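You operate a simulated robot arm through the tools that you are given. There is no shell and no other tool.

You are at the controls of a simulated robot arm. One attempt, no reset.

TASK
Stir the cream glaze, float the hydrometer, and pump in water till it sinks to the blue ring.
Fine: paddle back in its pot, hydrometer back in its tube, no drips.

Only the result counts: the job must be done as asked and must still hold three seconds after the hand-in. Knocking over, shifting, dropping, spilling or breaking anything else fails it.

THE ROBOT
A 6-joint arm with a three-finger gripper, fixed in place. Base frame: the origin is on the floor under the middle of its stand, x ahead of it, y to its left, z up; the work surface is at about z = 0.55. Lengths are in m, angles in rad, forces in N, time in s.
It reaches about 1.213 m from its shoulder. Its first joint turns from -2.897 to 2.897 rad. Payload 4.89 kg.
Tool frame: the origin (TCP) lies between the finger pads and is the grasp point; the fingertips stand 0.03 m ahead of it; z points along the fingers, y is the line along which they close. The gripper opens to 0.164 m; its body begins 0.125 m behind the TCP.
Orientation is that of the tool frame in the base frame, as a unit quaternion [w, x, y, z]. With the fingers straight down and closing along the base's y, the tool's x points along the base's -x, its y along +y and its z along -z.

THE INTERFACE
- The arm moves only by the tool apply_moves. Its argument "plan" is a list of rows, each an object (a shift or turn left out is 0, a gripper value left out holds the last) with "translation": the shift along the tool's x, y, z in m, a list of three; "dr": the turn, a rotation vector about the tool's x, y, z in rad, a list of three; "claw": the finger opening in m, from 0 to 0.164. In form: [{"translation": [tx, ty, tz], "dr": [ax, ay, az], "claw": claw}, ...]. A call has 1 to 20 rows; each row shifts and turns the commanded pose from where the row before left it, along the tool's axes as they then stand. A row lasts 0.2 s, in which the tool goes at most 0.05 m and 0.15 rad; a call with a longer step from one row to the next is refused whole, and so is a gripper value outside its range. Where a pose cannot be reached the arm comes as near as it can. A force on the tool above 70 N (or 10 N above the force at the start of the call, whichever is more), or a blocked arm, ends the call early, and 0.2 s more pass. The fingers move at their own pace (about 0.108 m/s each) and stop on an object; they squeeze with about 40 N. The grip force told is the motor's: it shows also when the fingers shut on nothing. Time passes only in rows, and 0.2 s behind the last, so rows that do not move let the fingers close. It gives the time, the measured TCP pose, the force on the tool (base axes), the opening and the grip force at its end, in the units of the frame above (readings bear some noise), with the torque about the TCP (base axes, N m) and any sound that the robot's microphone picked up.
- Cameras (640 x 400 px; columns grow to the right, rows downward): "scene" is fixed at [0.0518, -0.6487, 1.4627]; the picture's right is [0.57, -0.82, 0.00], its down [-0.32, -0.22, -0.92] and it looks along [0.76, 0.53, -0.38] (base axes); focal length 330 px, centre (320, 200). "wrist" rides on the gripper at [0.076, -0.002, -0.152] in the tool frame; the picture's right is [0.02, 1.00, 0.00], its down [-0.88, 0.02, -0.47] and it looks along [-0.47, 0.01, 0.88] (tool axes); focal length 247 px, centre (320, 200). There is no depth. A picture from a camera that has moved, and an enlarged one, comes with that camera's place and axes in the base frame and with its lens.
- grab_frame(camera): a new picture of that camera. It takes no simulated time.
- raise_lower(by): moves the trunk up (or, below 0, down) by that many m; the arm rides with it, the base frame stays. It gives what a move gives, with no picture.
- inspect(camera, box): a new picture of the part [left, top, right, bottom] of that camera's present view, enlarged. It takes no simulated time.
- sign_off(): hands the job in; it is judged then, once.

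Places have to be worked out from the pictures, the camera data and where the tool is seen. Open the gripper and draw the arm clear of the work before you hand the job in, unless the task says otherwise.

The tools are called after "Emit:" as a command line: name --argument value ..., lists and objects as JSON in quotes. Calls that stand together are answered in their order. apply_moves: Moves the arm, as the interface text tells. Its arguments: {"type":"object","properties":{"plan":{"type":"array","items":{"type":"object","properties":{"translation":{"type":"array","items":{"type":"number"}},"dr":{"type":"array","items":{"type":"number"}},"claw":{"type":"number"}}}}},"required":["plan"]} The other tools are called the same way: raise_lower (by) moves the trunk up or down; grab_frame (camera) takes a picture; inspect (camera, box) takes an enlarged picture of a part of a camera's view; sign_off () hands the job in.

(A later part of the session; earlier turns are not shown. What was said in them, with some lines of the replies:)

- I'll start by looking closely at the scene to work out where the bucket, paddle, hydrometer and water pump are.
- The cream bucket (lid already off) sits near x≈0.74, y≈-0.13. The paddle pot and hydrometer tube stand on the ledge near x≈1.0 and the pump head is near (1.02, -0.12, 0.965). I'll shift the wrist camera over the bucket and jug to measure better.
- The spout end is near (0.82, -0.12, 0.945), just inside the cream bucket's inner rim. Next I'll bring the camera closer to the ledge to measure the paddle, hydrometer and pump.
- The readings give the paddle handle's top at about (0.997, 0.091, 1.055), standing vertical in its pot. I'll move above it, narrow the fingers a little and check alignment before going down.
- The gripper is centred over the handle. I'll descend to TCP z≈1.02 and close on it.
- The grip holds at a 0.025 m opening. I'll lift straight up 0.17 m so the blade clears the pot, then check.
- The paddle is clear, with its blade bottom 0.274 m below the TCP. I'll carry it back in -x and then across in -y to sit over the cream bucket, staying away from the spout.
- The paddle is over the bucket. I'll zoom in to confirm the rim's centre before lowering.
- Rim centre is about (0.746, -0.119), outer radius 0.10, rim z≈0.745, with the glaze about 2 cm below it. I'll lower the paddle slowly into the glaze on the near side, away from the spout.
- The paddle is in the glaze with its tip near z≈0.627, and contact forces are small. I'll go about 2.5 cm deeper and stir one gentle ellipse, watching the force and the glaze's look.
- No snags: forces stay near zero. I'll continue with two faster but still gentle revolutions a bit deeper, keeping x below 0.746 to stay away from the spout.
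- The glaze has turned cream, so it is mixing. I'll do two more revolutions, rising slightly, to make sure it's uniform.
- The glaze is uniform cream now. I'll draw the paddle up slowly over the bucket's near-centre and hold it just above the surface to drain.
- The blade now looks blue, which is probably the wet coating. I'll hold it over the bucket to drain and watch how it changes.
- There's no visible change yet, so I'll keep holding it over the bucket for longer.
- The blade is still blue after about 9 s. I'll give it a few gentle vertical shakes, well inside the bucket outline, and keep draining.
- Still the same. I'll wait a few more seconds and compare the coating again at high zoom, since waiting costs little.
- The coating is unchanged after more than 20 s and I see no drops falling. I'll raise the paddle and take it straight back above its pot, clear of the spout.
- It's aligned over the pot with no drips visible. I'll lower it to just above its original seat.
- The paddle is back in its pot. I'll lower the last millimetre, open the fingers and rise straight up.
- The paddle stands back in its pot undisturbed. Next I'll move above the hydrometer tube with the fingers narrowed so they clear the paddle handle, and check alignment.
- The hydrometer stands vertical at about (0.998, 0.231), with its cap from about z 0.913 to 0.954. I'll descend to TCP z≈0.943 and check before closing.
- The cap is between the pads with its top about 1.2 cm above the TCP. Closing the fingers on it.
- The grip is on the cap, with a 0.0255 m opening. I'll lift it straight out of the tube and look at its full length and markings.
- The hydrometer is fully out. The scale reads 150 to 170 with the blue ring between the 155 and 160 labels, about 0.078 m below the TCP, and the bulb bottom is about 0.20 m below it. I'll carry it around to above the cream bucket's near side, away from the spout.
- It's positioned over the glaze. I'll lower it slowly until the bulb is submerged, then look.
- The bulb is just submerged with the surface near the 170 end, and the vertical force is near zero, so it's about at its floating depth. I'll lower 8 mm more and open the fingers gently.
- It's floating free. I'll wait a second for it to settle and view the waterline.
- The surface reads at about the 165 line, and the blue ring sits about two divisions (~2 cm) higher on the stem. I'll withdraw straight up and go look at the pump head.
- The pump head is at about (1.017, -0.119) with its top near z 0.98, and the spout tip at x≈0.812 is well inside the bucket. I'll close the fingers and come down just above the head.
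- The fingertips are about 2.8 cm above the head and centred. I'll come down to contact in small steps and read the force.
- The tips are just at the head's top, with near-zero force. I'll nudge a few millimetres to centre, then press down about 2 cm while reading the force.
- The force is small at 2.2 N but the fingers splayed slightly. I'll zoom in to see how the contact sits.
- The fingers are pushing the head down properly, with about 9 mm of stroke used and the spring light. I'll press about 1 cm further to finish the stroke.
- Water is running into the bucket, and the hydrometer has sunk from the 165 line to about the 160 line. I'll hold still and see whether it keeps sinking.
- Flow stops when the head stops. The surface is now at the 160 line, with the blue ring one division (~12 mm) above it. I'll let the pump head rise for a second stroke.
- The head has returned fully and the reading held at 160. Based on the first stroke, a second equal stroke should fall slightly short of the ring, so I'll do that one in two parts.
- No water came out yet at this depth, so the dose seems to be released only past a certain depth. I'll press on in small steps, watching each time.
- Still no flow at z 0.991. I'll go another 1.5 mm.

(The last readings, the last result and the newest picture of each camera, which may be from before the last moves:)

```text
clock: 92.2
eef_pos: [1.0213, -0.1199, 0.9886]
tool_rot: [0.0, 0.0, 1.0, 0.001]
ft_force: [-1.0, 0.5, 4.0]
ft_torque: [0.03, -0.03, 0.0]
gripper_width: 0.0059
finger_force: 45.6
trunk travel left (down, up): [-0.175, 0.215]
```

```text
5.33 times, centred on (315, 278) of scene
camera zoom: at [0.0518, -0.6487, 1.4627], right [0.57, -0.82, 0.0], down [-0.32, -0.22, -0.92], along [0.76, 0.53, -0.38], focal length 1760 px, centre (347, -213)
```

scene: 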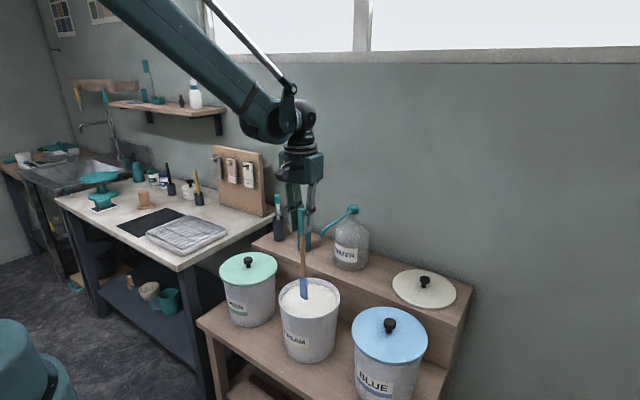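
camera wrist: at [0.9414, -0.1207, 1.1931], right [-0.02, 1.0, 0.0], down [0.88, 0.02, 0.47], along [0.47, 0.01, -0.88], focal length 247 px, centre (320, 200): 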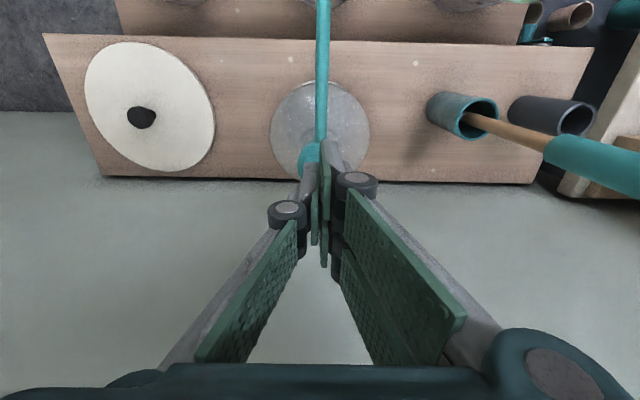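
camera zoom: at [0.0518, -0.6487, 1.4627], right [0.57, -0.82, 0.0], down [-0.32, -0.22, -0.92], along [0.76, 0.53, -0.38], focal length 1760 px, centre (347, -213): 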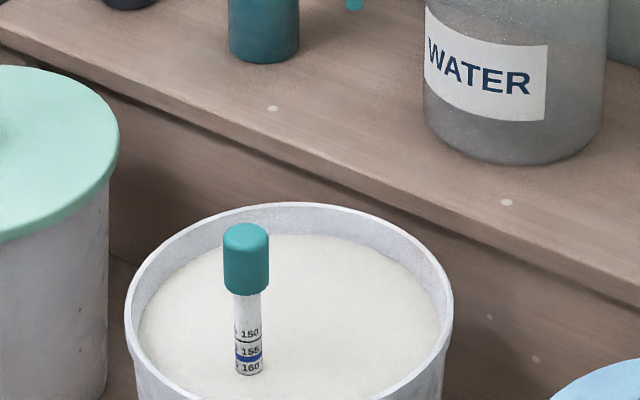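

No flow yet. Another 1.5 mm.

Emit:
apply_moves --plan '[{"translation": [0, 0, 0.0015]}, {}]'

Emit:
inspect --camera "scene" --box '[285, 240, 345, 315]'

```text
clock: 92.8
eef_pos: [1.0206, -0.121, 0.9874]
tool_rot: [0.0, 0.0, 1.0, 0.0]
ft_force: [-1.3, -0.3, 5.3]
ft_torque: [-0.01, 0.03, 0.0]
gripper_width: 0.0059
finger_force: 44.5
trunk travel left (down, up): [-0.175, 0.215]
```

```text
5.33 times, centred on (315, 278) of scene
camera zoom: at [0.0518, -0.6487, 1.4627], right [0.57, -0.82, 0.0], down [-0.32, -0.22, -0.92], along [0.76, 0.53, -0.38], focal length 1760 px, centre (347, -213)
```

zoom: 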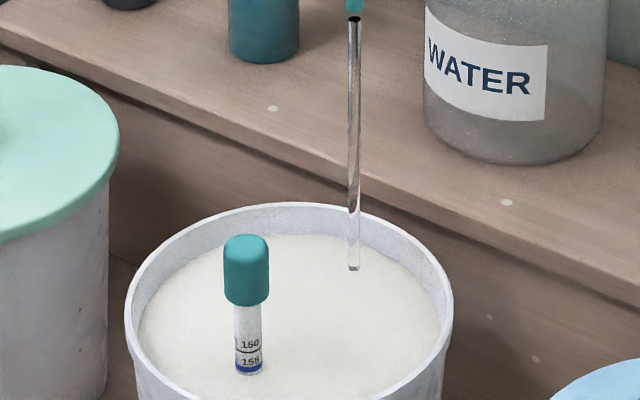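

Water is flowing again and the ring is approaching the surface. I'll hold still and let the dose finish.

Emit:
apply_moves --plan '[{}, {}, {}]'

Emit:
inspect --camera "scene" --box '[300, 275, 330, 315]'

Emit:
inspect --camera "scene" --box '[285, 240, 345, 315]'

```text
clock: 93.6
eef_pos: [1.022, -0.1204, 0.9875]
tool_rot: [0.0, 0.0, 1.0, 0.0]
ft_force: [-1.3, -0.1, 4.7]
ft_torque: [-0.03, 0.02, 0.01]
gripper_width: 0.0061
finger_force: 44.8
trunk travel left (down, up): [-0.175, 0.215]
```

```text
10.00 times, centred on (315, 295) of scene
camera zoom: at [0.0518, -0.6487, 1.4627], right [0.57, -0.82, 0.0], down [-0.32, -0.22, -0.92], along [0.76, 0.53, -0.38], focal length 3300 px, centre (370, -750)
```

zoom: 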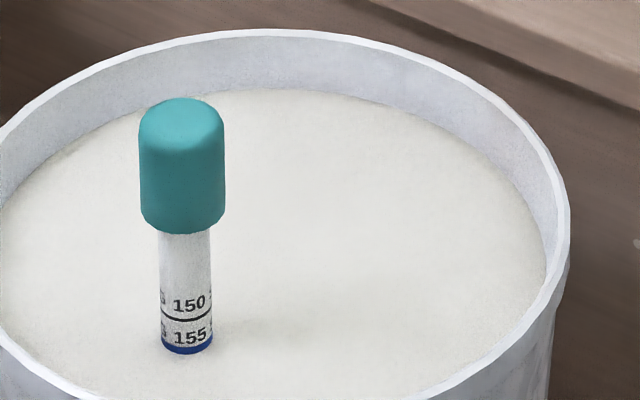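

```text
5.33 times, centred on (315, 278) of scene
camera zoom: at [0.0518, -0.6487, 1.4627], right [0.57, -0.82, 0.0], down [-0.32, -0.22, -0.92], along [0.76, 0.53, -0.38], focal length 1760 px, centre (347, -213)
```

zoom: 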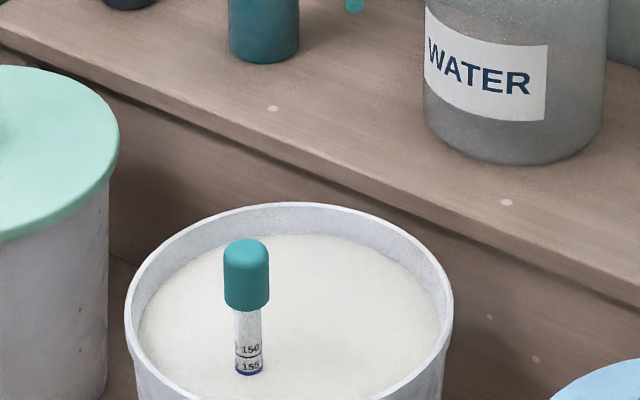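

The surface now sits right in the blue ring, with about half the band visible. I'll let the pump head rise, withdraw, and confirm the reading stays there.

Emit:
apply_moves --plan '[{"translation": [0, 0, -0.006]}, {"translation": [0, 0, -0.008]}, {"translation": [0, 0, -0.008]}, {"translation": [0, 0, -0.01]}, {"translation": [0, 0, -0.03]}, {"translation": [0, 0, -0.04]}, {"translation": [0, 0, -0.04]}, {"translation": [0, 0, -0.02]}, {}, {}, {}]'

Emit:
inspect --camera "scene" --box '[300, 275, 330, 315]'

Emit:
grab_frame --camera "scene"

Emit:
grab_frame --camera "wrist"

```text
clock: 96.0
eef_pos: [1.0201, -0.1211, 1.1496]
tool_rot: [0.0, 0.001, 1.0, 0.0]
ft_force: [-0.9, 0.4, -1.3]
ft_torque: [-0.02, 0.0, 0.02]
gripper_width: 0.0001
finger_force: 45.0
trunk travel left (down, up): [-0.175, 0.215]
```

```text
10.00 times, centred on (315, 295) of scene
camera zoom: at [0.0518, -0.6487, 1.4627], right [0.57, -0.82, 0.0], down [-0.32, -0.22, -0.92], along [0.76, 0.53, -0.38], focal length 3300 px, centre (370, -750)
```

zoom: 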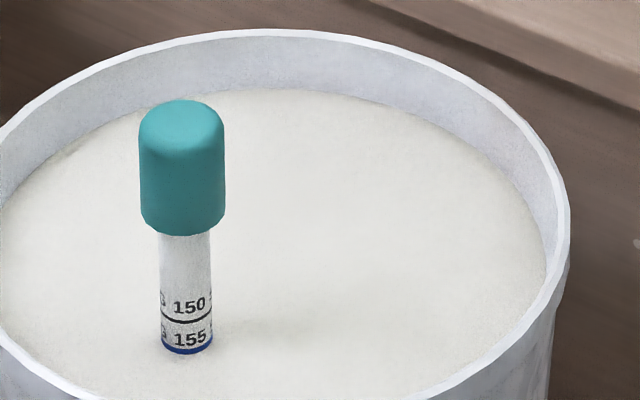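

```text
taken
```

scene: 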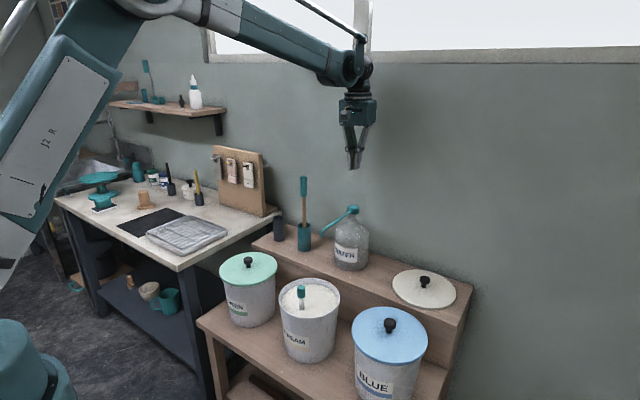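

```text
taken
camera wrist: at [0.9439, -0.1228, 1.3025], right [-0.02, 1.0, 0.0], down [0.88, 0.02, 0.47], along [0.47, 0.01, -0.88], focal length 247 px, centre (320, 200)
```

wrist: 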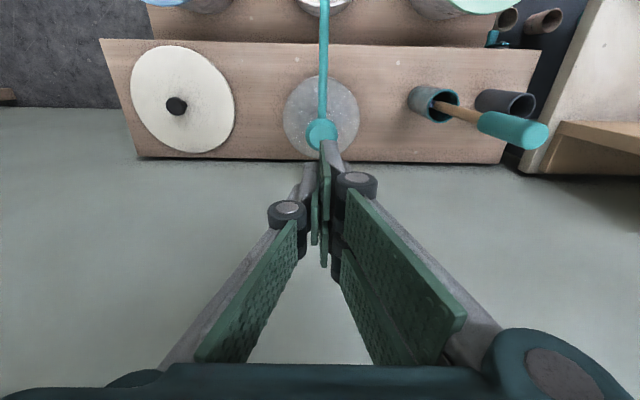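

The reading held after the pump was released. I'll check the waterline at higher zoom, then go fetch the hydrometer.

Emit:
inspect --camera "scene" --box '[310, 300, 326, 312]'

Emit:
apply_moves --plan '[{"translation": [0.045, 0, 0], "claw": 0.08}, {"translation": [0.045, 0, 0]}, {"translation": [0.045, 0, 0]}, {"translation": [0.045, 0, 0]}, {"translation": [0.045, 0, 0]}, {"translation": [0.045, 0, 0]}, {"translation": [0.045, 0, 0]}, {}, {}]'

Emit:
grab_frame --camera "wrist"

Emit:
inspect --camera "wrist" --box '[250, 60, 390, 200]'

```text
16.00 times, centred on (318, 306) of scene
camera zoom: at [0.0518, -0.6487, 1.4627], right [0.57, -0.82, 0.0], down [-0.32, -0.22, -0.92], along [0.76, 0.53, -0.38], focal length 5280 px, centre (352, -1496)
```

zoom: 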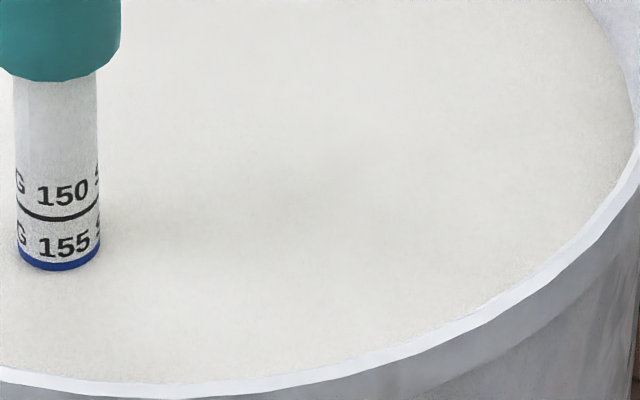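

```text
clock: 98.0
eef_pos: [0.7057, -0.1201, 1.151]
tool_rot: [0.0, 0.001, 1.0, 0.0]
ft_force: [-1.0, 0.2, 0.0]
ft_torque: [-0.03, -0.13, 0.0]
gripper_width: 0.0797
finger_force: 0.0
trunk travel left (down, up): [-0.175, 0.215]
```

```text
taken
camera wrist: at [0.6286, -0.1212, 1.3032], right [-0.02, 1.0, 0.0], down [0.88, 0.02, 0.47], along [0.47, 0.01, -0.88], focal length 247 px, centre (320, 200)
```

wrist: 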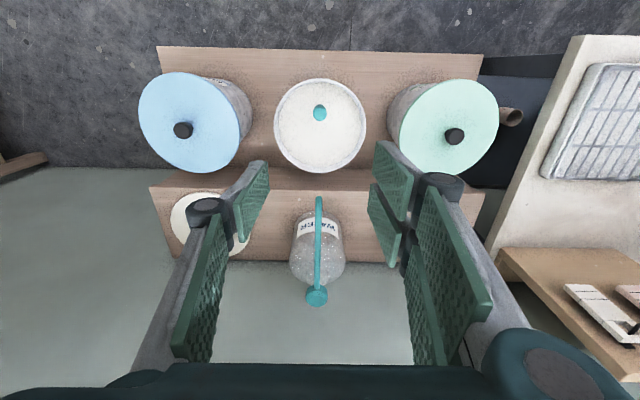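

```text
2.86 times, centred on (320, 130) of wrist
camera zoom: at [0.6286, -0.1212, 1.3032], right [-0.02, 1.0, 0.0], down [0.88, 0.02, 0.47], along [0.47, 0.01, -0.88], focal length 706 px, centre (320, 400)
```

zoom: 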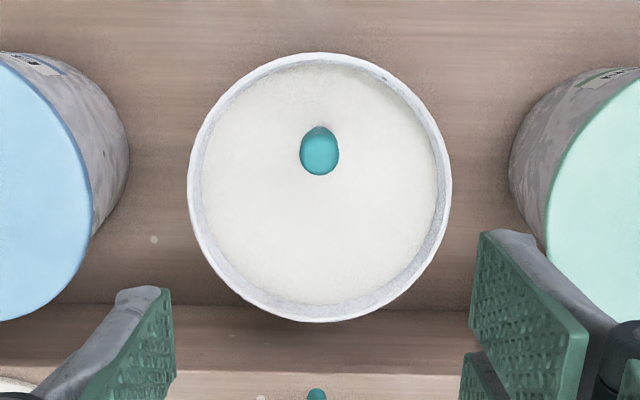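

The hydrometer floats at about (0.703, -0.120), and the surface is in the middle of the blue ring. I'll descend over its cap with the fingers open to the same grip height as before.

Emit:
apply_moves --plan '[{"translation": [0.0025, 0, 0.03]}, {"translation": [0, 0, 0.045]}, {"translation": [0, 0, 0.045]}, {"translation": [0, 0, 0.045]}, {"translation": [0, 0, 0.045]}, {"translation": [0, 0, 0.045]}, {"translation": [0, 0, 0.03]}, {"translation": [0, 0, 0.02]}, {"translation": [0, 0, 0.015]}, {"translation": [0, 0, 0.01]}, {}]'

Emit:
grab_frame --camera "wrist"

Emit:
inspect --camera "scene" --box '[270, 180, 370, 330]'

```text
clock: 100.4
eef_pos: [0.7039, -0.1214, 0.8208]
tool_rot: [0.001, 0.0, 1.0, 0.0]
ft_force: [-0.1, 0.3, 0.7]
ft_torque: [0.03, 0.04, -0.05]
gripper_width: 0.0802
finger_force: 0.1
trunk travel left (down, up): [-0.175, 0.215]
```

```text
taken
camera wrist: at [0.627, -0.1217, 0.9727], right [-0.02, 1.0, 0.0], down [0.88, 0.02, 0.47], along [0.47, 0.01, -0.88], focal length 247 px, centre (320, 200)
```

wrist: 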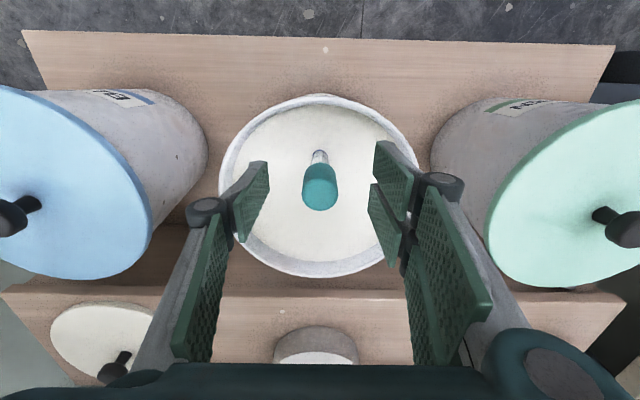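

```text
2.67 times, centred on (320, 255) of scene
camera zoom: at [0.0518, -0.6487, 1.4627], right [0.57, -0.82, 0.0], down [-0.32, -0.22, -0.92], along [0.76, 0.53, -0.38], focal length 880 px, centre (320, 53)
```

zoom: 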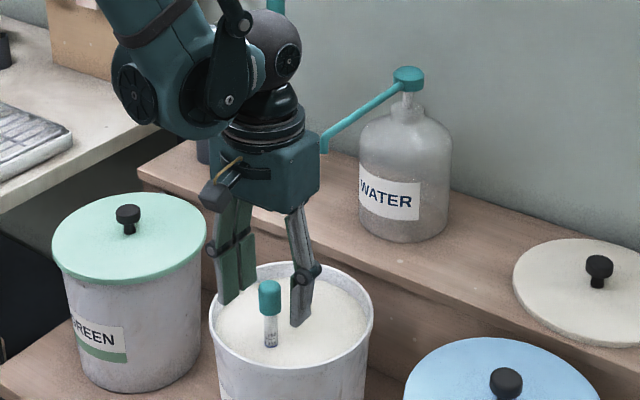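

The cap top is only about 2 mm above the TCP, so I'll lower 1 cm to match the earlier grip offset, then close.

Emit:
apply_moves --plan '[{"translation": [0.0005, 0.001, 0.006]}, {"translation": [0, 0, 0.005]}, {}, {"claw": 0.04}, {"claw": 0.0}, {}, {}, {}]'

Emit:
grab_frame --camera "wrist"

Emit:
inspect --camera "scene" --box '[270, 180, 370, 330]'

```text
clock: 102.2
eef_pos: [0.7038, -0.1201, 0.8099]
tool_rot: [0.0, 0.0, 1.0, 0.0]
ft_force: [-0.2, 0.0, -0.6]
ft_torque: [0.0, 0.0, 0.01]
gripper_width: 0.0256
finger_force: 40.1
trunk travel left (down, up): [-0.175, 0.215]
```

```text
taken
camera wrist: at [0.6265, -0.1208, 0.9622], right [-0.02, 1.0, 0.0], down [0.88, 0.02, 0.47], along [0.47, 0.01, -0.88], focal length 247 px, centre (320, 200)
```

wrist: 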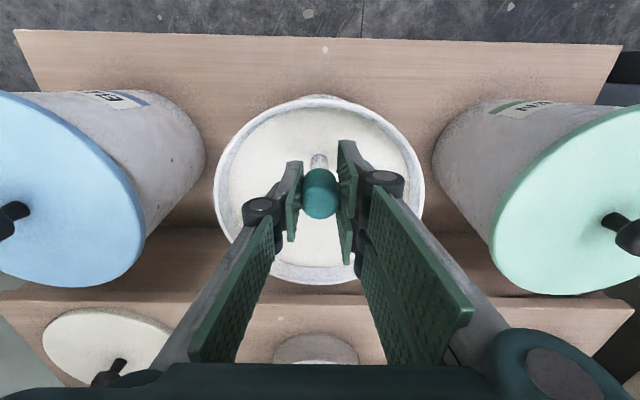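

```text
2.67 times, centred on (320, 255) of scene
camera zoom: at [0.0518, -0.6487, 1.4627], right [0.57, -0.82, 0.0], down [-0.32, -0.22, -0.92], along [0.76, 0.53, -0.38], focal length 880 px, centre (320, 53)
```

zoom: 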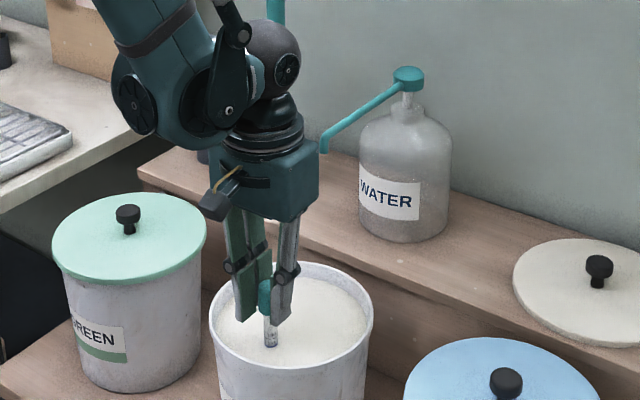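

The cap is gripped at the same offset as before. I'll lift slowly until the bulb is just above the surface and hold there to drain.

Emit:
apply_moves --plan '[{"translation": [0, 0, -0.01]}, {"translation": [0, 0, -0.012]}, {"translation": [0, 0, -0.014]}, {"translation": [0, 0, -0.014]}, {"translation": [0, 0, -0.014]}, {"translation": [0, 0, -0.014]}, {"translation": [0, 0, -0.014]}, {"translation": [0, 0, -0.014]}, {"translation": [0, 0, -0.014]}, {"translation": [0, 0, -0.014]}, {"translation": [0, 0, -0.012]}, {"translation": [0, 0, -0.008]}, {}, {}, {}, {}, {}, {}, {}]'

Emit:
grab_frame --camera "wrist"

Emit:
inspect --camera "scene" --box '[280, 220, 360, 330]'

```text
clock: 106.2
eef_pos: [0.7031, -0.1203, 0.9632]
tool_rot: [-0.001, 0.0, 1.0, 0.0]
ft_force: [-0.2, 0.1, -1.4]
ft_torque: [0.0, -0.01, 0.01]
gripper_width: 0.0255
finger_force: 40.5
trunk travel left (down, up): [-0.175, 0.215]
```

```text
taken
camera wrist: at [0.6262, -0.1207, 1.1159], right [-0.02, 1.0, 0.0], down [0.88, 0.02, 0.47], along [0.47, 0.01, -0.88], focal length 247 px, centre (320, 200)
```

wrist: 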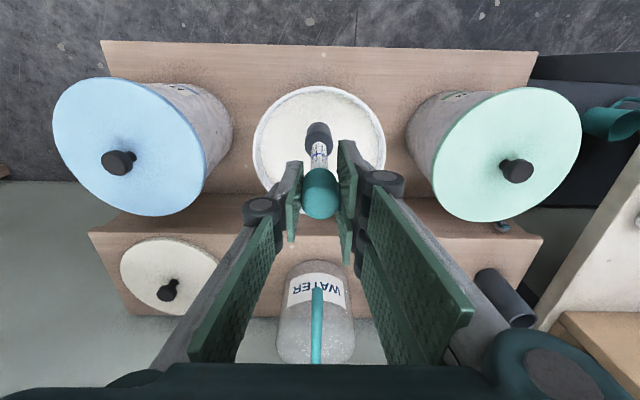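

```text
3.64 times, centred on (320, 275) of scene
camera zoom: at [0.0518, -0.6487, 1.4627], right [0.57, -0.82, 0.0], down [-0.32, -0.22, -0.92], along [0.76, 0.53, -0.38], focal length 1200 px, centre (320, -73)
```

zoom: 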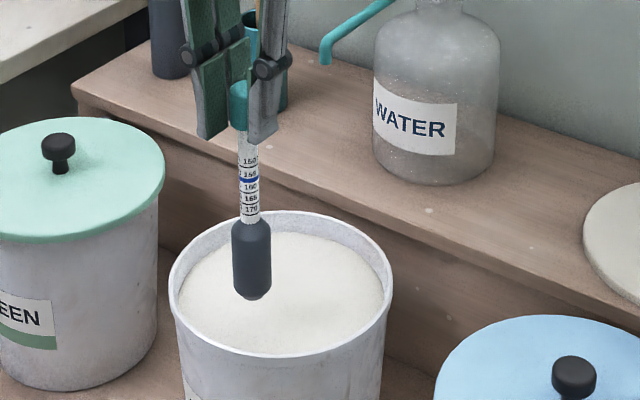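

The hydrometer is out and over the glaze. I'll zoom in on the bulb to look for drops while holding.

Emit:
inspect --camera "scene" --box '[295, 275, 325, 310]'

Emit:
apply_moves --plan '[{}, {}, {}, {}, {}, {}, {}, {}, {}, {}, {}, {}, {}, {}, {}, {}, {}, {}, {}, {}]'

Emit:
apply_moves --plan '[{}, {}, {}, {}, {}, {}, {}, {}, {}, {}, {}, {}, {}, {}, {}, {}, {}, {}, {}, {}]'

Emit:
inspect --camera "scene" --box '[295, 275, 325, 310]'

Emit:
inspect --camera "wrist" --box '[250, 70, 390, 220]'

```text
11.43 times, centred on (310, 292) of scene
camera zoom: at [0.0518, -0.6487, 1.4627], right [0.57, -0.82, 0.0], down [-0.32, -0.22, -0.92], along [0.76, 0.53, -0.38], focal length 3771 px, centre (434, -857)
```

zoom: 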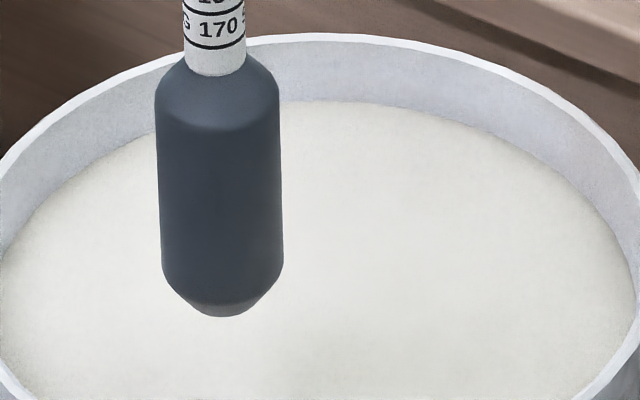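

```text
clock: 110.4
eef_pos: [0.7027, -0.1196, 0.9642]
tool_rot: [0.0, 0.0, 1.0, 0.0]
ft_force: [0.2, 0.2, -1.3]
ft_torque: [0.01, -0.01, -0.02]
gripper_width: 0.025
finger_force: 39.8
trunk travel left (down, up): [-0.175, 0.215]
```

```text
clock: 114.6
eef_pos: [0.7038, -0.1203, 0.9628]
tool_rot: [0.0, 0.0, 1.0, -0.001]
ft_force: [0.3, 1.0, -0.8]
ft_torque: [-0.01, 0.0, 0.04]
gripper_width: 0.0251
finger_force: 39.7
trunk travel left (down, up): [-0.175, 0.215]
```

```text
11.43 times, centred on (310, 292) of scene
camera zoom: at [0.0518, -0.6487, 1.4627], right [0.57, -0.82, 0.0], down [-0.32, -0.22, -0.92], along [0.76, 0.53, -0.38], focal length 3771 px, centre (434, -857)
```

zoom: 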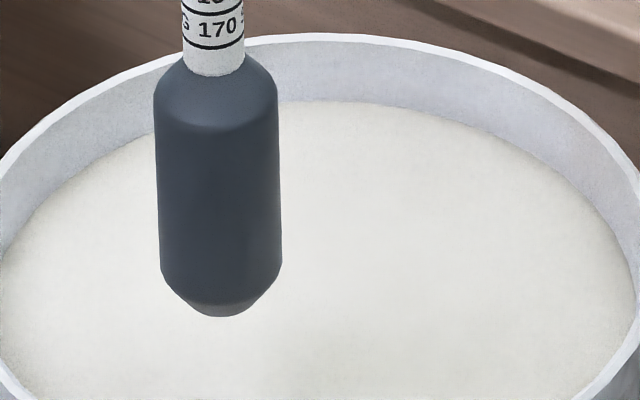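

```text
2.67 times, centred on (320, 145) of wrist
camera zoom: at [0.6262, -0.1207, 1.1159], right [-0.02, 1.0, 0.0], down [0.88, 0.02, 0.47], along [0.47, 0.01, -0.88], focal length 659 px, centre (320, 347)
```

zoom: 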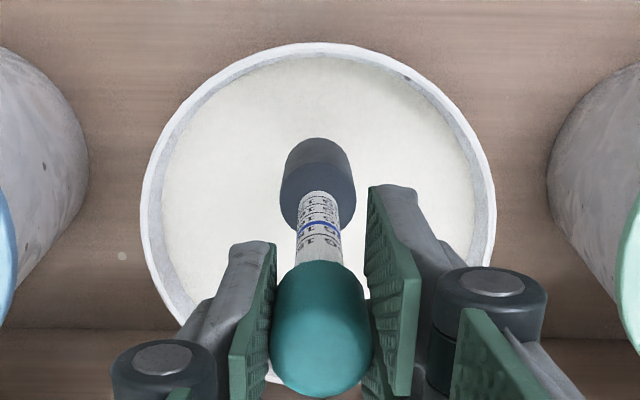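

No drops are visible after about 10 s. I'll give it another 8 s for safety before carrying it back.

Emit:
apply_moves --plan '[{}, {}, {}, {}, {}, {}, {}, {}, {}, {}, {}, {}, {}, {}, {}, {}, {}, {}, {}, {}]'

Emit:
apply_moves --plan '[{}, {}, {}, {}, {}, {}, {}, {}, {}, {}, {}, {}, {}, {}, {}, {}, {}, {}, {}, {}]'

Emit:
inspect --camera "scene" --box '[225, 165, 385, 330]'

```text
clock: 118.8
eef_pos: [0.7036, -0.1195, 0.9635]
tool_rot: [0.0, 0.0, 1.0, -0.001]
ft_force: [0.4, 0.0, -2.1]
ft_torque: [-0.05, 0.01, 0.0]
gripper_width: 0.0251
finger_force: 40.0
trunk travel left (down, up): [-0.175, 0.215]
```

```text
clock: 123.0
eef_pos: [0.7036, -0.1184, 0.9636]
tool_rot: [0.0, 0.0, 1.0, 0.0]
ft_force: [-0.8, 0.4, -1.9]
ft_torque: [0.0, 0.02, 0.02]
gripper_width: 0.0252
finger_force: 39.5
trunk travel left (down, up): [-0.175, 0.215]
```

```text
2.42 times, centred on (305, 248) of scene
camera zoom: at [0.0518, -0.6487, 1.4627], right [0.57, -0.82, 0.0], down [-0.32, -0.22, -0.92], along [0.76, 0.53, -0.38], focal length 800 px, centre (356, 85)
```

zoom: 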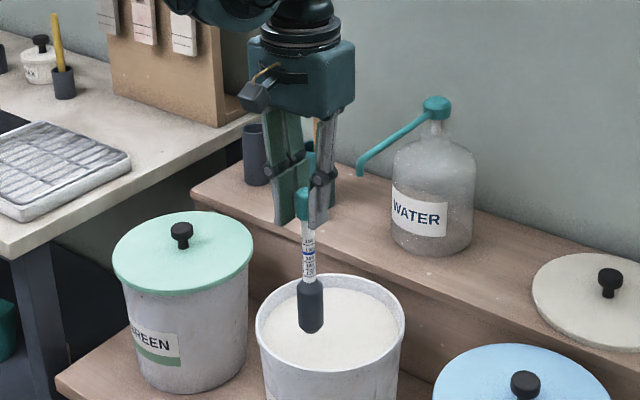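

All clear so far. I'll raise it and carry it back along the same path to above its tube.

Emit:
apply_moves --plan '[{"translation": [0, 0, -0.03]}, {"translation": [0, 0, -0.04]}, {"translation": [0, 0, -0.04]}, {"translation": [0, 0, -0.04]}, {"translation": [0, 0, -0.036]}, {"translation": [-0.0158, 0.0389, 0]}, {"translation": [-0.0158, 0.0389, 0]}, {"translation": [-0.0158, 0.0389, 0]}, {"translation": [-0.0158, 0.0389, 0]}, {"translation": [-0.0158, 0.0389, 0]}, {"translation": [-0.0158, 0.0389, 0]}, {"translation": [-0.0158, 0.0389, 0]}, {"translation": [-0.0158, 0.0389, 0]}, {"translation": [-0.0156, 0.0389, 0]}, {"translation": [-0.04, 0, 0]}, {"translation": [-0.045, 0, 0]}, {"translation": [-0.042, 0, 0]}, {"translation": [-0.0254, 0, 0]}, {}, {}]'

Emit:
grab_frame --camera "wrist"

Emit:
inspect --camera "wrist" --box '[260, 60, 390, 200]'

Emit:
inspect --camera "scene" --box '[230, 110, 350, 260]'

```text
clock: 127.2
eef_pos: [0.9975, 0.2308, 1.1497]
tool_rot: [0.0, 0.0, 1.0, 0.0]
ft_force: [0.8, -0.2, -1.2]
ft_torque: [0.0, 0.04, 0.02]
gripper_width: 0.0249
finger_force: 40.2
trunk travel left (down, up): [-0.175, 0.215]
```

```text
taken
camera wrist: at [0.9198, 0.2293, 1.3023], right [-0.02, 1.0, 0.0], down [0.88, 0.02, 0.47], along [0.47, 0.01, -0.88], focal length 247 px, centre (320, 200)
```

wrist: 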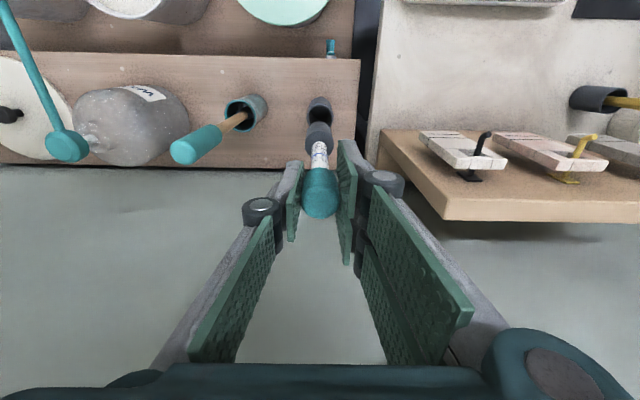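

```text
2.86 times, centred on (325, 130) of wrist
camera zoom: at [0.9198, 0.2293, 1.3023], right [-0.02, 1.0, 0.0], down [0.88, 0.02, 0.47], along [0.47, 0.01, -0.88], focal length 706 px, centre (306, 400)
```

zoom: 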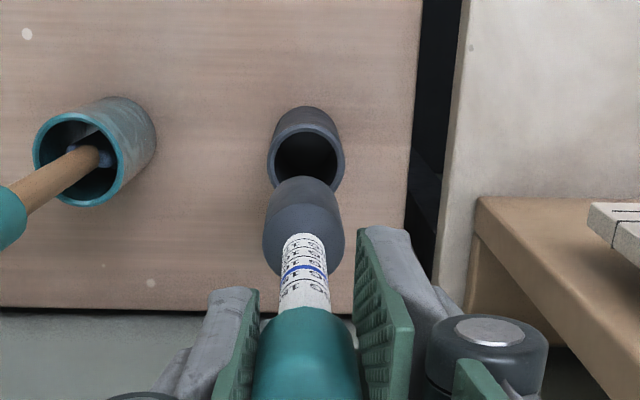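

```text
2.67 times, centred on (290, 185) of scene
camera zoom: at [0.0518, -0.6487, 1.4627], right [0.57, -0.82, 0.0], down [-0.32, -0.22, -0.92], along [0.76, 0.53, -0.38], focal length 880 px, centre (400, 240)
```

zoom: 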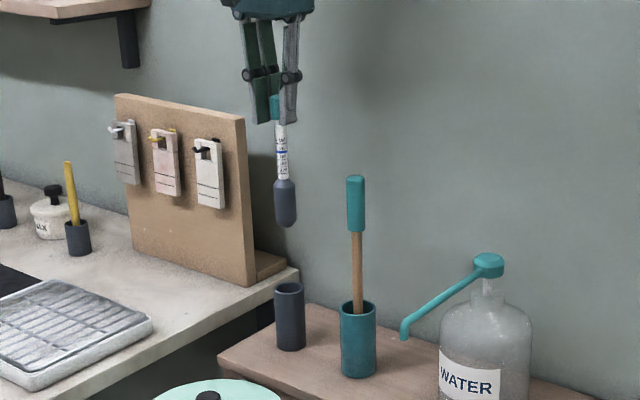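

It's over the tube with no drips visible. The tube's bore is only a little wider than the bulb, so I'll lower until the tip is just above the mouth and check alignment in both views.

Emit:
apply_moves --plan '[{"translation": [0, 0, 0.03]}, {"translation": [0, 0, 0.03]}, {"translation": [0, 0, 0.02]}, {"translation": [0, 0, 0.008]}, {}, {}]'

Emit:
inspect --camera "wrist" --box '[270, 70, 370, 190]'

Emit:
inspect --camera "scene" --box '[255, 170, 305, 250]'

```text
clock: 128.6
eef_pos: [0.9975, 0.2302, 1.0613]
tool_rot: [-0.001, 0.0, 1.0, 0.0]
ft_force: [-0.2, -0.6, -0.9]
ft_torque: [0.03, -0.01, -0.02]
gripper_width: 0.0254
finger_force: 40.1
trunk travel left (down, up): [-0.175, 0.215]
```

```text
3.33 times, centred on (320, 130) of wrist
camera zoom: at [0.9201, 0.2295, 1.2142], right [-0.02, 1.0, 0.0], down [0.88, 0.02, 0.47], along [0.47, 0.01, -0.88], focal length 823 px, centre (320, 433)
```

zoom: 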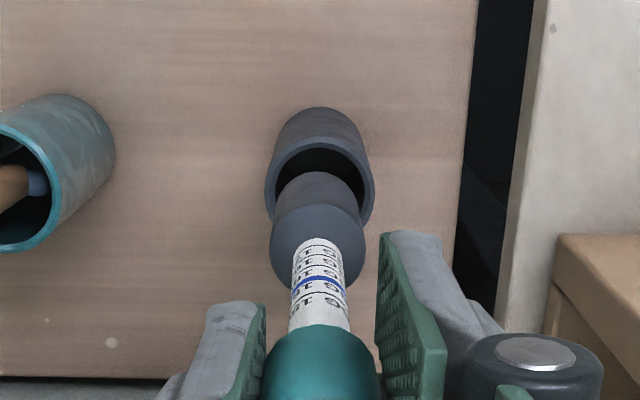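

```text
5.00 times, centred on (280, 210) of scene
camera zoom: at [0.0518, -0.6487, 1.4627], right [0.57, -0.82, 0.0], down [-0.32, -0.22, -0.92], along [0.76, 0.53, -0.38], focal length 1650 px, centre (520, 150)
```

zoom: 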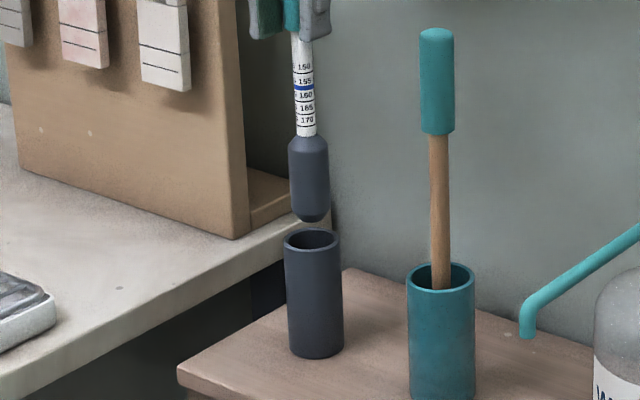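

The scene view shows good sideways alignment. I'll zoom more on the wrist view to check the fore-aft offset between the bulb and the tube.

Emit:
inspect --camera "wrist" --box '[295, 95, 345, 165]'

Emit:
inspect --camera "scene" --box '[268, 185, 298, 225]'

```text
5.71 times, centred on (320, 130) of wrist
camera zoom: at [0.9201, 0.2295, 1.2142], right [-0.02, 1.0, 0.0], down [0.88, 0.02, 0.47], along [0.47, 0.01, -0.88], focal length 1411 px, centre (320, 600)
```

zoom: 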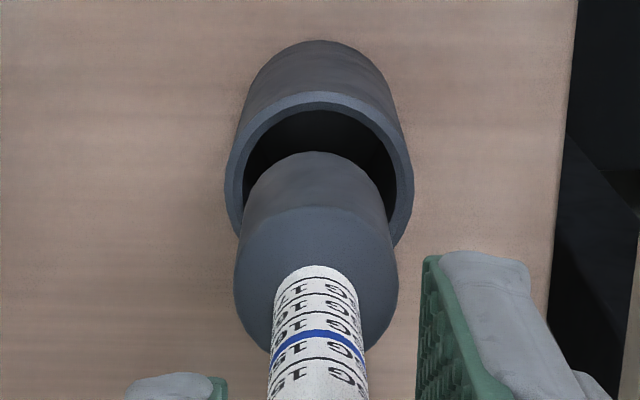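

```text
10.00 times, centred on (283, 205) of scene
camera zoom: at [0.0518, -0.6487, 1.4627], right [0.57, -0.82, 0.0], down [-0.32, -0.22, -0.92], along [0.76, 0.53, -0.38], focal length 3300 px, centre (690, 150)
```

zoom: 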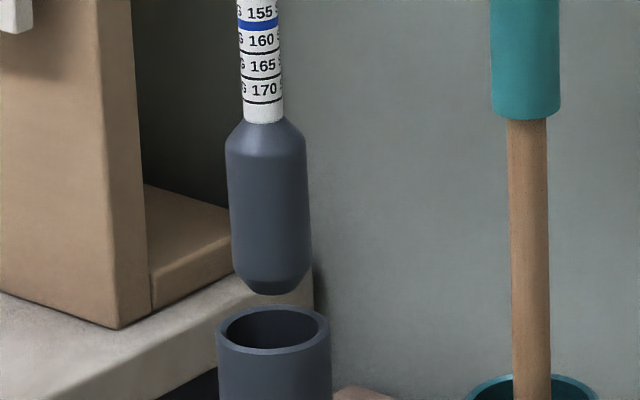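

The bulb radius is about 17 mm and the bore about 20 mm, and the bulb sits roughly 2.5 mm too far in +x. I'll correct that and ease the tip into the tube, watching the force.

Emit:
apply_moves --plan '[{"translation": [0.0025, 0.0005, 0]}, {"translation": [0, 0, 0.01]}, {"translation": [0, 0, 0.01]}, {"translation": [0, 0, 0.01]}, {"translation": [0, 0, 0.01]}, {}]'

Emit:
inspect --camera "wrist" --box '[295, 95, 345, 165]'

Emit:
inspect --camera "scene" --box '[260, 170, 310, 250]'

```text
clock: 130.0
eef_pos: [0.9959, 0.2298, 1.0218]
tool_rot: [0.0, 0.0, 1.0, 0.0]
ft_force: [0.5, 0.0, -1.2]
ft_torque: [0.03, 0.02, -0.01]
gripper_width: 0.0254
finger_force: 40.2
trunk travel left (down, up): [-0.175, 0.215]
```

```text
5.71 times, centred on (320, 130) of wrist
camera zoom: at [0.9178, 0.2305, 1.1737], right [-0.02, 1.0, 0.0], down [0.88, 0.02, 0.47], along [0.47, 0.01, -0.88], focal length 1411 px, centre (320, 600)
```

zoom: 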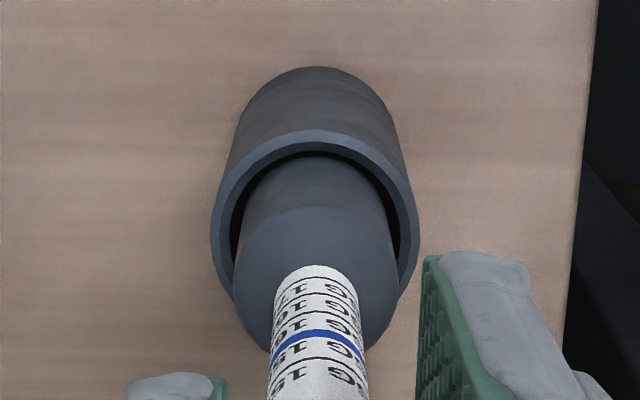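

```text
5.00 times, centred on (285, 210) of scene
camera zoom: at [0.0518, -0.6487, 1.4627], right [0.57, -0.82, 0.0], down [-0.32, -0.22, -0.92], along [0.76, 0.53, -0.38], focal length 1650 px, centre (495, 150)
```

zoom: 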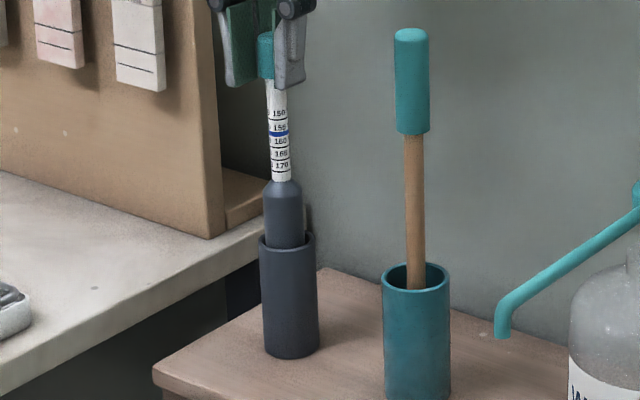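

The bulb is inside the mouth with no contact force. Lowering it to just above its seat.

Emit:
apply_moves --plan '[{"translation": [0, 0, 0.012]}, {"translation": [0, 0, 0.012]}, {"translation": [0, 0, 0.014]}, {"translation": [0, 0, 0.014]}, {"translation": [0, 0, 0.012]}, {"translation": [0, 0, 0.008]}, {}]'

Emit:
inspect --camera "scene" --box '[260, 170, 310, 250]'

Emit:
grab_frame --camera "wrist"

```text
clock: 131.6
eef_pos: [0.9954, 0.2312, 0.9492]
tool_rot: [0.001, 0.0, 1.0, 0.0]
ft_force: [0.0, -0.2, -0.7]
ft_torque: [0.03, 0.0, -0.01]
gripper_width: 0.0252
finger_force: 40.4
trunk travel left (down, up): [-0.175, 0.215]
```

```text
5.00 times, centred on (285, 210) of scene
camera zoom: at [0.0518, -0.6487, 1.4627], right [0.57, -0.82, 0.0], down [-0.32, -0.22, -0.92], along [0.76, 0.53, -0.38], focal length 1650 px, centre (495, 150)
```

zoom: 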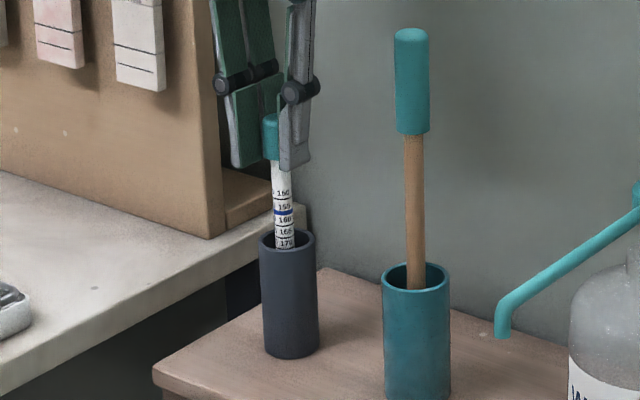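

```text
taken
camera wrist: at [0.9178, 0.2301, 1.1015], right [-0.02, 1.0, 0.0], down [0.88, 0.02, 0.47], along [0.47, 0.01, -0.88], focal length 247 px, centre (320, 200)
```

wrist: 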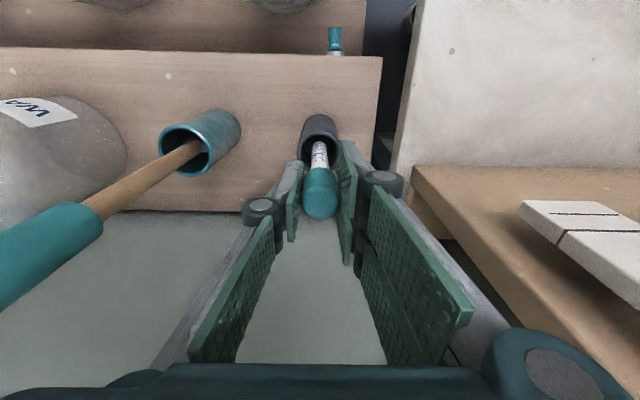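

It's about 7 mm above the earlier seat height. I'll lower in small steps watching for contact.

Emit:
apply_moves --plan '[{"translation": [0, 0, 0.003]}, {"translation": [0, 0, 0.002]}, {}]'

Emit:
apply_moves --plan '[{"translation": [0, 0, 0.0015]}, {}]'

Emit:
inspect --camera "scene" --box '[260, 170, 310, 250]'

```text
clock: 132.4
eef_pos: [0.9943, 0.2302, 0.9441]
tool_rot: [0.0, 0.0, 1.0, 0.0]
ft_force: [-0.5, -0.5, -1.5]
ft_torque: [0.0, 0.0, -0.01]
gripper_width: 0.0254
finger_force: 39.9
trunk travel left (down, up): [-0.175, 0.215]
```

```text
clock: 133.0
eef_pos: [0.9953, 0.2318, 0.9424]
tool_rot: [0.0, 0.0, 1.0, 0.0]
ft_force: [-0.9, -0.8, -1.5]
ft_torque: [0.04, 0.0, -0.01]
gripper_width: 0.0252
finger_force: 40.0
trunk travel left (down, up): [-0.175, 0.215]
```

```text
5.00 times, centred on (285, 210) of scene
camera zoom: at [0.0518, -0.6487, 1.4627], right [0.57, -0.82, 0.0], down [-0.32, -0.22, -0.92], along [0.76, 0.53, -0.38], focal length 1650 px, centre (495, 150)
```

zoom: 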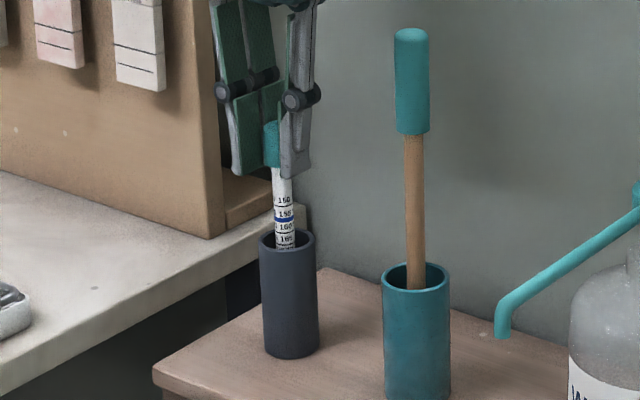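

The force still shows it hanging free, so the seat is a few millimetres lower. I'll lower a little more.

Emit:
apply_moves --plan '[{"translation": [0, 0, 0.0015]}, {"translation": [0, 0, 0.001]}, {}]'

Emit:
inspect --camera "scene" --box '[265, 180, 295, 240]'

```text
clock: 133.8
eef_pos: [0.9948, 0.2312, 0.9397]
tool_rot: [0.0, -0.001, 1.0, -0.001]
ft_force: [2.5, -0.4, 11.4]
ft_torque: [-0.07, -0.58, -0.04]
gripper_width: 0.025
finger_force: 40.4
trunk travel left (down, up): [-0.175, 0.215]
```

```text
6.67 times, centred on (280, 210) of scene
camera zoom: at [0.0518, -0.6487, 1.4627], right [0.57, -0.82, 0.0], down [-0.32, -0.22, -0.92], along [0.76, 0.53, -0.38], focal length 2200 px, centre (587, 133)
```

zoom: 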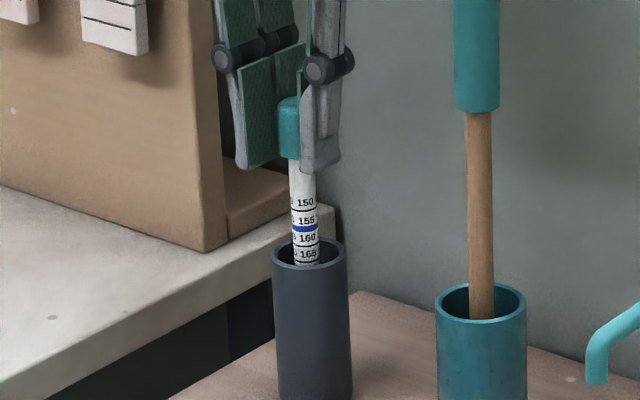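

Contact with the seat shows at 11 N. I'll back off 1 mm to relieve it, then open the fingers.

Emit:
apply_moves --plan '[{"translation": [0, 0, -0.001]}, {}]'

Emit:
apply_moves --plan '[{"claw": 0.035}, {"claw": 0.05}, {"claw": 0.07}, {}, {}]'

Emit:
inspect --camera "scene" --box '[265, 180, 295, 240]'

Emit:
grab_frame --camera "wrist"

```text
clock: 134.4
eef_pos: [0.9957, 0.2304, 0.9405]
tool_rot: [0.0, 0.0, 1.0, 0.0]
ft_force: [-0.6, -0.1, 1.1]
ft_torque: [-0.01, 0.16, -0.05]
gripper_width: 0.0253
finger_force: 40.5
trunk travel left (down, up): [-0.175, 0.215]
```

```text
clock: 135.6
eef_pos: [0.9945, 0.2312, 0.9408]
tool_rot: [-0.001, 0.0, 1.0, 0.0]
ft_force: [-0.7, 0.4, 0.6]
ft_torque: [0.0, -0.03, 0.02]
gripper_width: 0.0698
finger_force: 0.2
trunk travel left (down, up): [-0.175, 0.215]
```

```text
6.67 times, centred on (280, 210) of scene
camera zoom: at [0.0518, -0.6487, 1.4627], right [0.57, -0.82, 0.0], down [-0.32, -0.22, -0.92], along [0.76, 0.53, -0.38], focal length 2200 px, centre (587, 133)
```

zoom: 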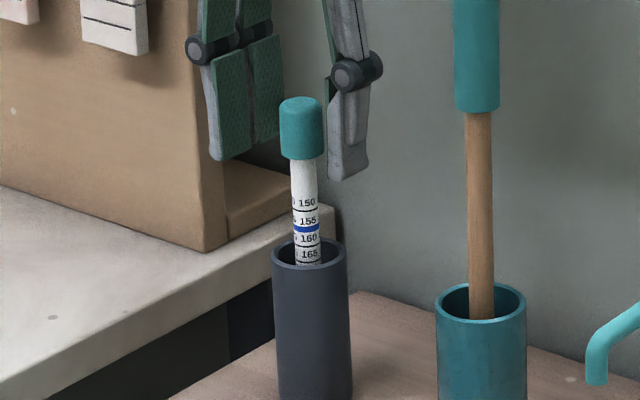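

```text
taken
camera wrist: at [0.9178, 0.2297, 1.0936], right [-0.02, 1.0, 0.0], down [0.88, 0.02, 0.47], along [0.47, 0.01, -0.88], focal length 247 px, centre (320, 200)
```

wrist: 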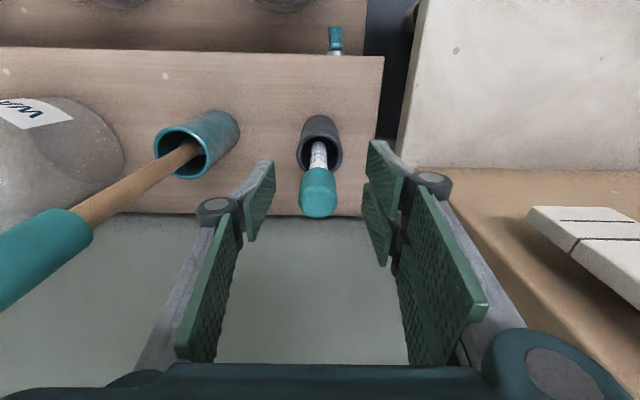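

The hydrometer is back in its tube, released. I'll rise straight up and then draw the arm back to its starting place.

Emit:
apply_moves --plan '[{"translation": [0, 0, -0.015]}, {"translation": [0, 0, -0.035]}, {"translation": [0, 0, -0.05]}, {"translation": [0, 0, -0.05]}, {"translation": [0, 0, -0.05]}, {"translation": [0, 0, -0.05]}, {"translation": [0, 0, -0.05]}, {"translation": [0.045, 0, 0], "claw": 0.12}, {"translation": [0.045, 0, 0]}, {"translation": [0.045, 0, 0]}, {"translation": [0.045, 0, 0]}, {"translation": [0.045, 0, 0]}, {"translation": [0.045, 0, 0]}, {"translation": [0.045, -0.01, 0]}, {"translation": [0.045, -0.015, 0]}, {}, {}]'

Emit:
grab_frame --camera "scene"

Emit:
inspect --camera "scene" --box '[200, 160, 480, 335]'

Emit:
grab_frame --camera "wrist"

```text
clock: 139.2
eef_pos: [0.6338, 0.205, 1.2408]
tool_rot: [0.0, -0.001, 1.0, 0.0]
ft_force: [-0.7, -0.4, -0.1]
ft_torque: [0.03, -0.16, 0.0]
gripper_width: 0.1198
finger_force: 0.0
trunk travel left (down, up): [-0.175, 0.215]
```

```text
taken
```

scene: 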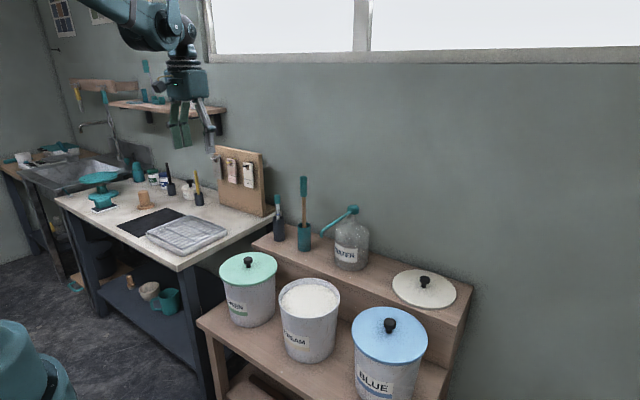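

```text
2.29 times, centred on (340, 248) of scene
camera zoom: at [0.0518, -0.6487, 1.4627], right [0.57, -0.82, 0.0], down [-0.32, -0.22, -0.92], along [0.76, 0.53, -0.38], focal length 754 px, centre (274, 91)
```

zoom: 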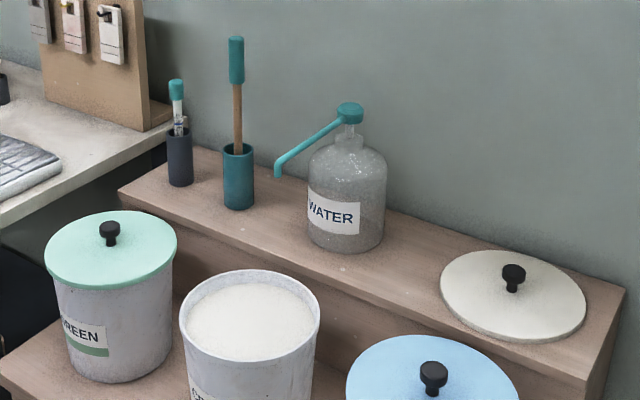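

```text
taken
camera wrist: at [0.5558, 0.205, 1.3938], right [-0.02, 1.0, 0.0], down [0.88, 0.02, 0.47], along [0.47, 0.01, -0.88], focal length 247 px, centre (320, 200)
```

wrist: 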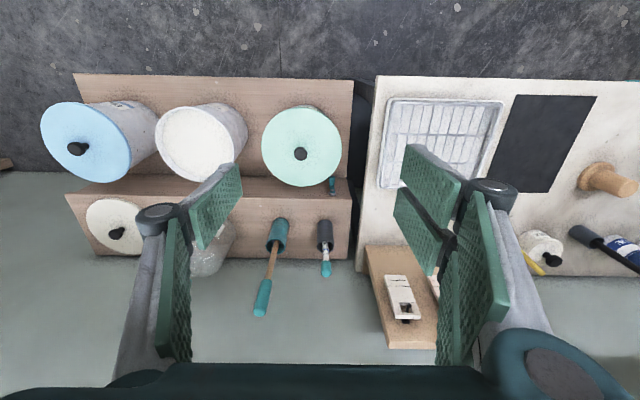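

Everything stands as it did at the start. One last close check of the ledge and shelf for drips before handing in.

Emit:
inspect --camera "scene" --box '[245, 200, 345, 280]'

Emit:
inspect --camera "wrist" --box '[60, 60, 360, 290]'

```text
5.00 times, centred on (295, 240) of scene
camera zoom: at [0.0518, -0.6487, 1.4627], right [0.57, -0.82, 0.0], down [-0.32, -0.22, -0.92], along [0.76, 0.53, -0.38], focal length 1650 px, centre (445, 0)
```

zoom: 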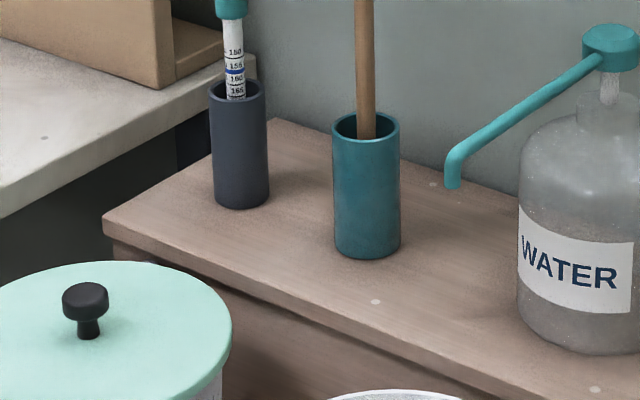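

```text
1.74 times, centred on (210, 175) of wrist
camera zoom: at [0.5558, 0.205, 1.3938], right [-0.02, 1.0, 0.0], down [0.88, 0.02, 0.47], along [0.47, 0.01, -0.88], focal length 430 px, centre (511, 244)
```

zoom: 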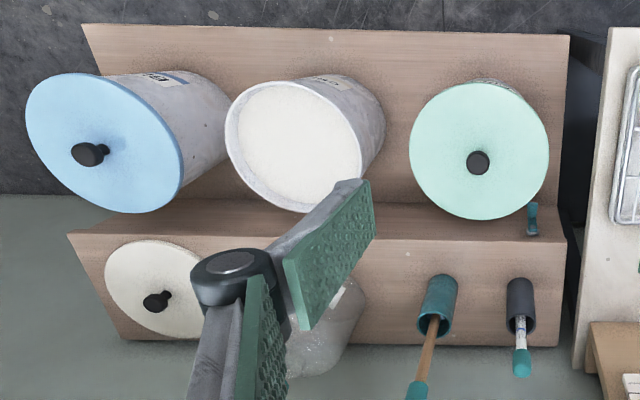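

The only spots on the wood match those in the first pictures. The paddle is in its pot, the hydrometer is in its tube, and the glaze read at the blue ring. The gripper is open and clear, so I'm handing in.

Emit:
sign_off

```text
The job is handed in.
```

The job is handed in: I stirred the cream glaze, floated the hydrometer, and pumped in water until it sank to the blue ring. The hand-in gave no verdict, so the results below come from the pictures.

- **Stirring:** About seven turns with the paddle changed the glaze from grey-teal to an even cream.
- **Water:** The hydrometer first read about 165. Two full pump strokes brought the surface to about the middle of the blue ring, and it stayed there after I released the pump. The pump gives fixed doses; a third would have gone well past the ring.
- **Paddle:** It is back in its pot. The blade came out of the glaze blue and stayed that way through more than 20 seconds of draining over the bucket. I don't know why, but I saw no drops fall.
- **Hydrometer:** It drained over the bucket for nearly 20 seconds, then went back in its tube. It touched bottom at about 11 N, so I backed off before letting go.
- **Surroundings:** Everything else looks where it started. The only spots on the ledge match ones in the first pictures. The gripper is open and the arm is clear.
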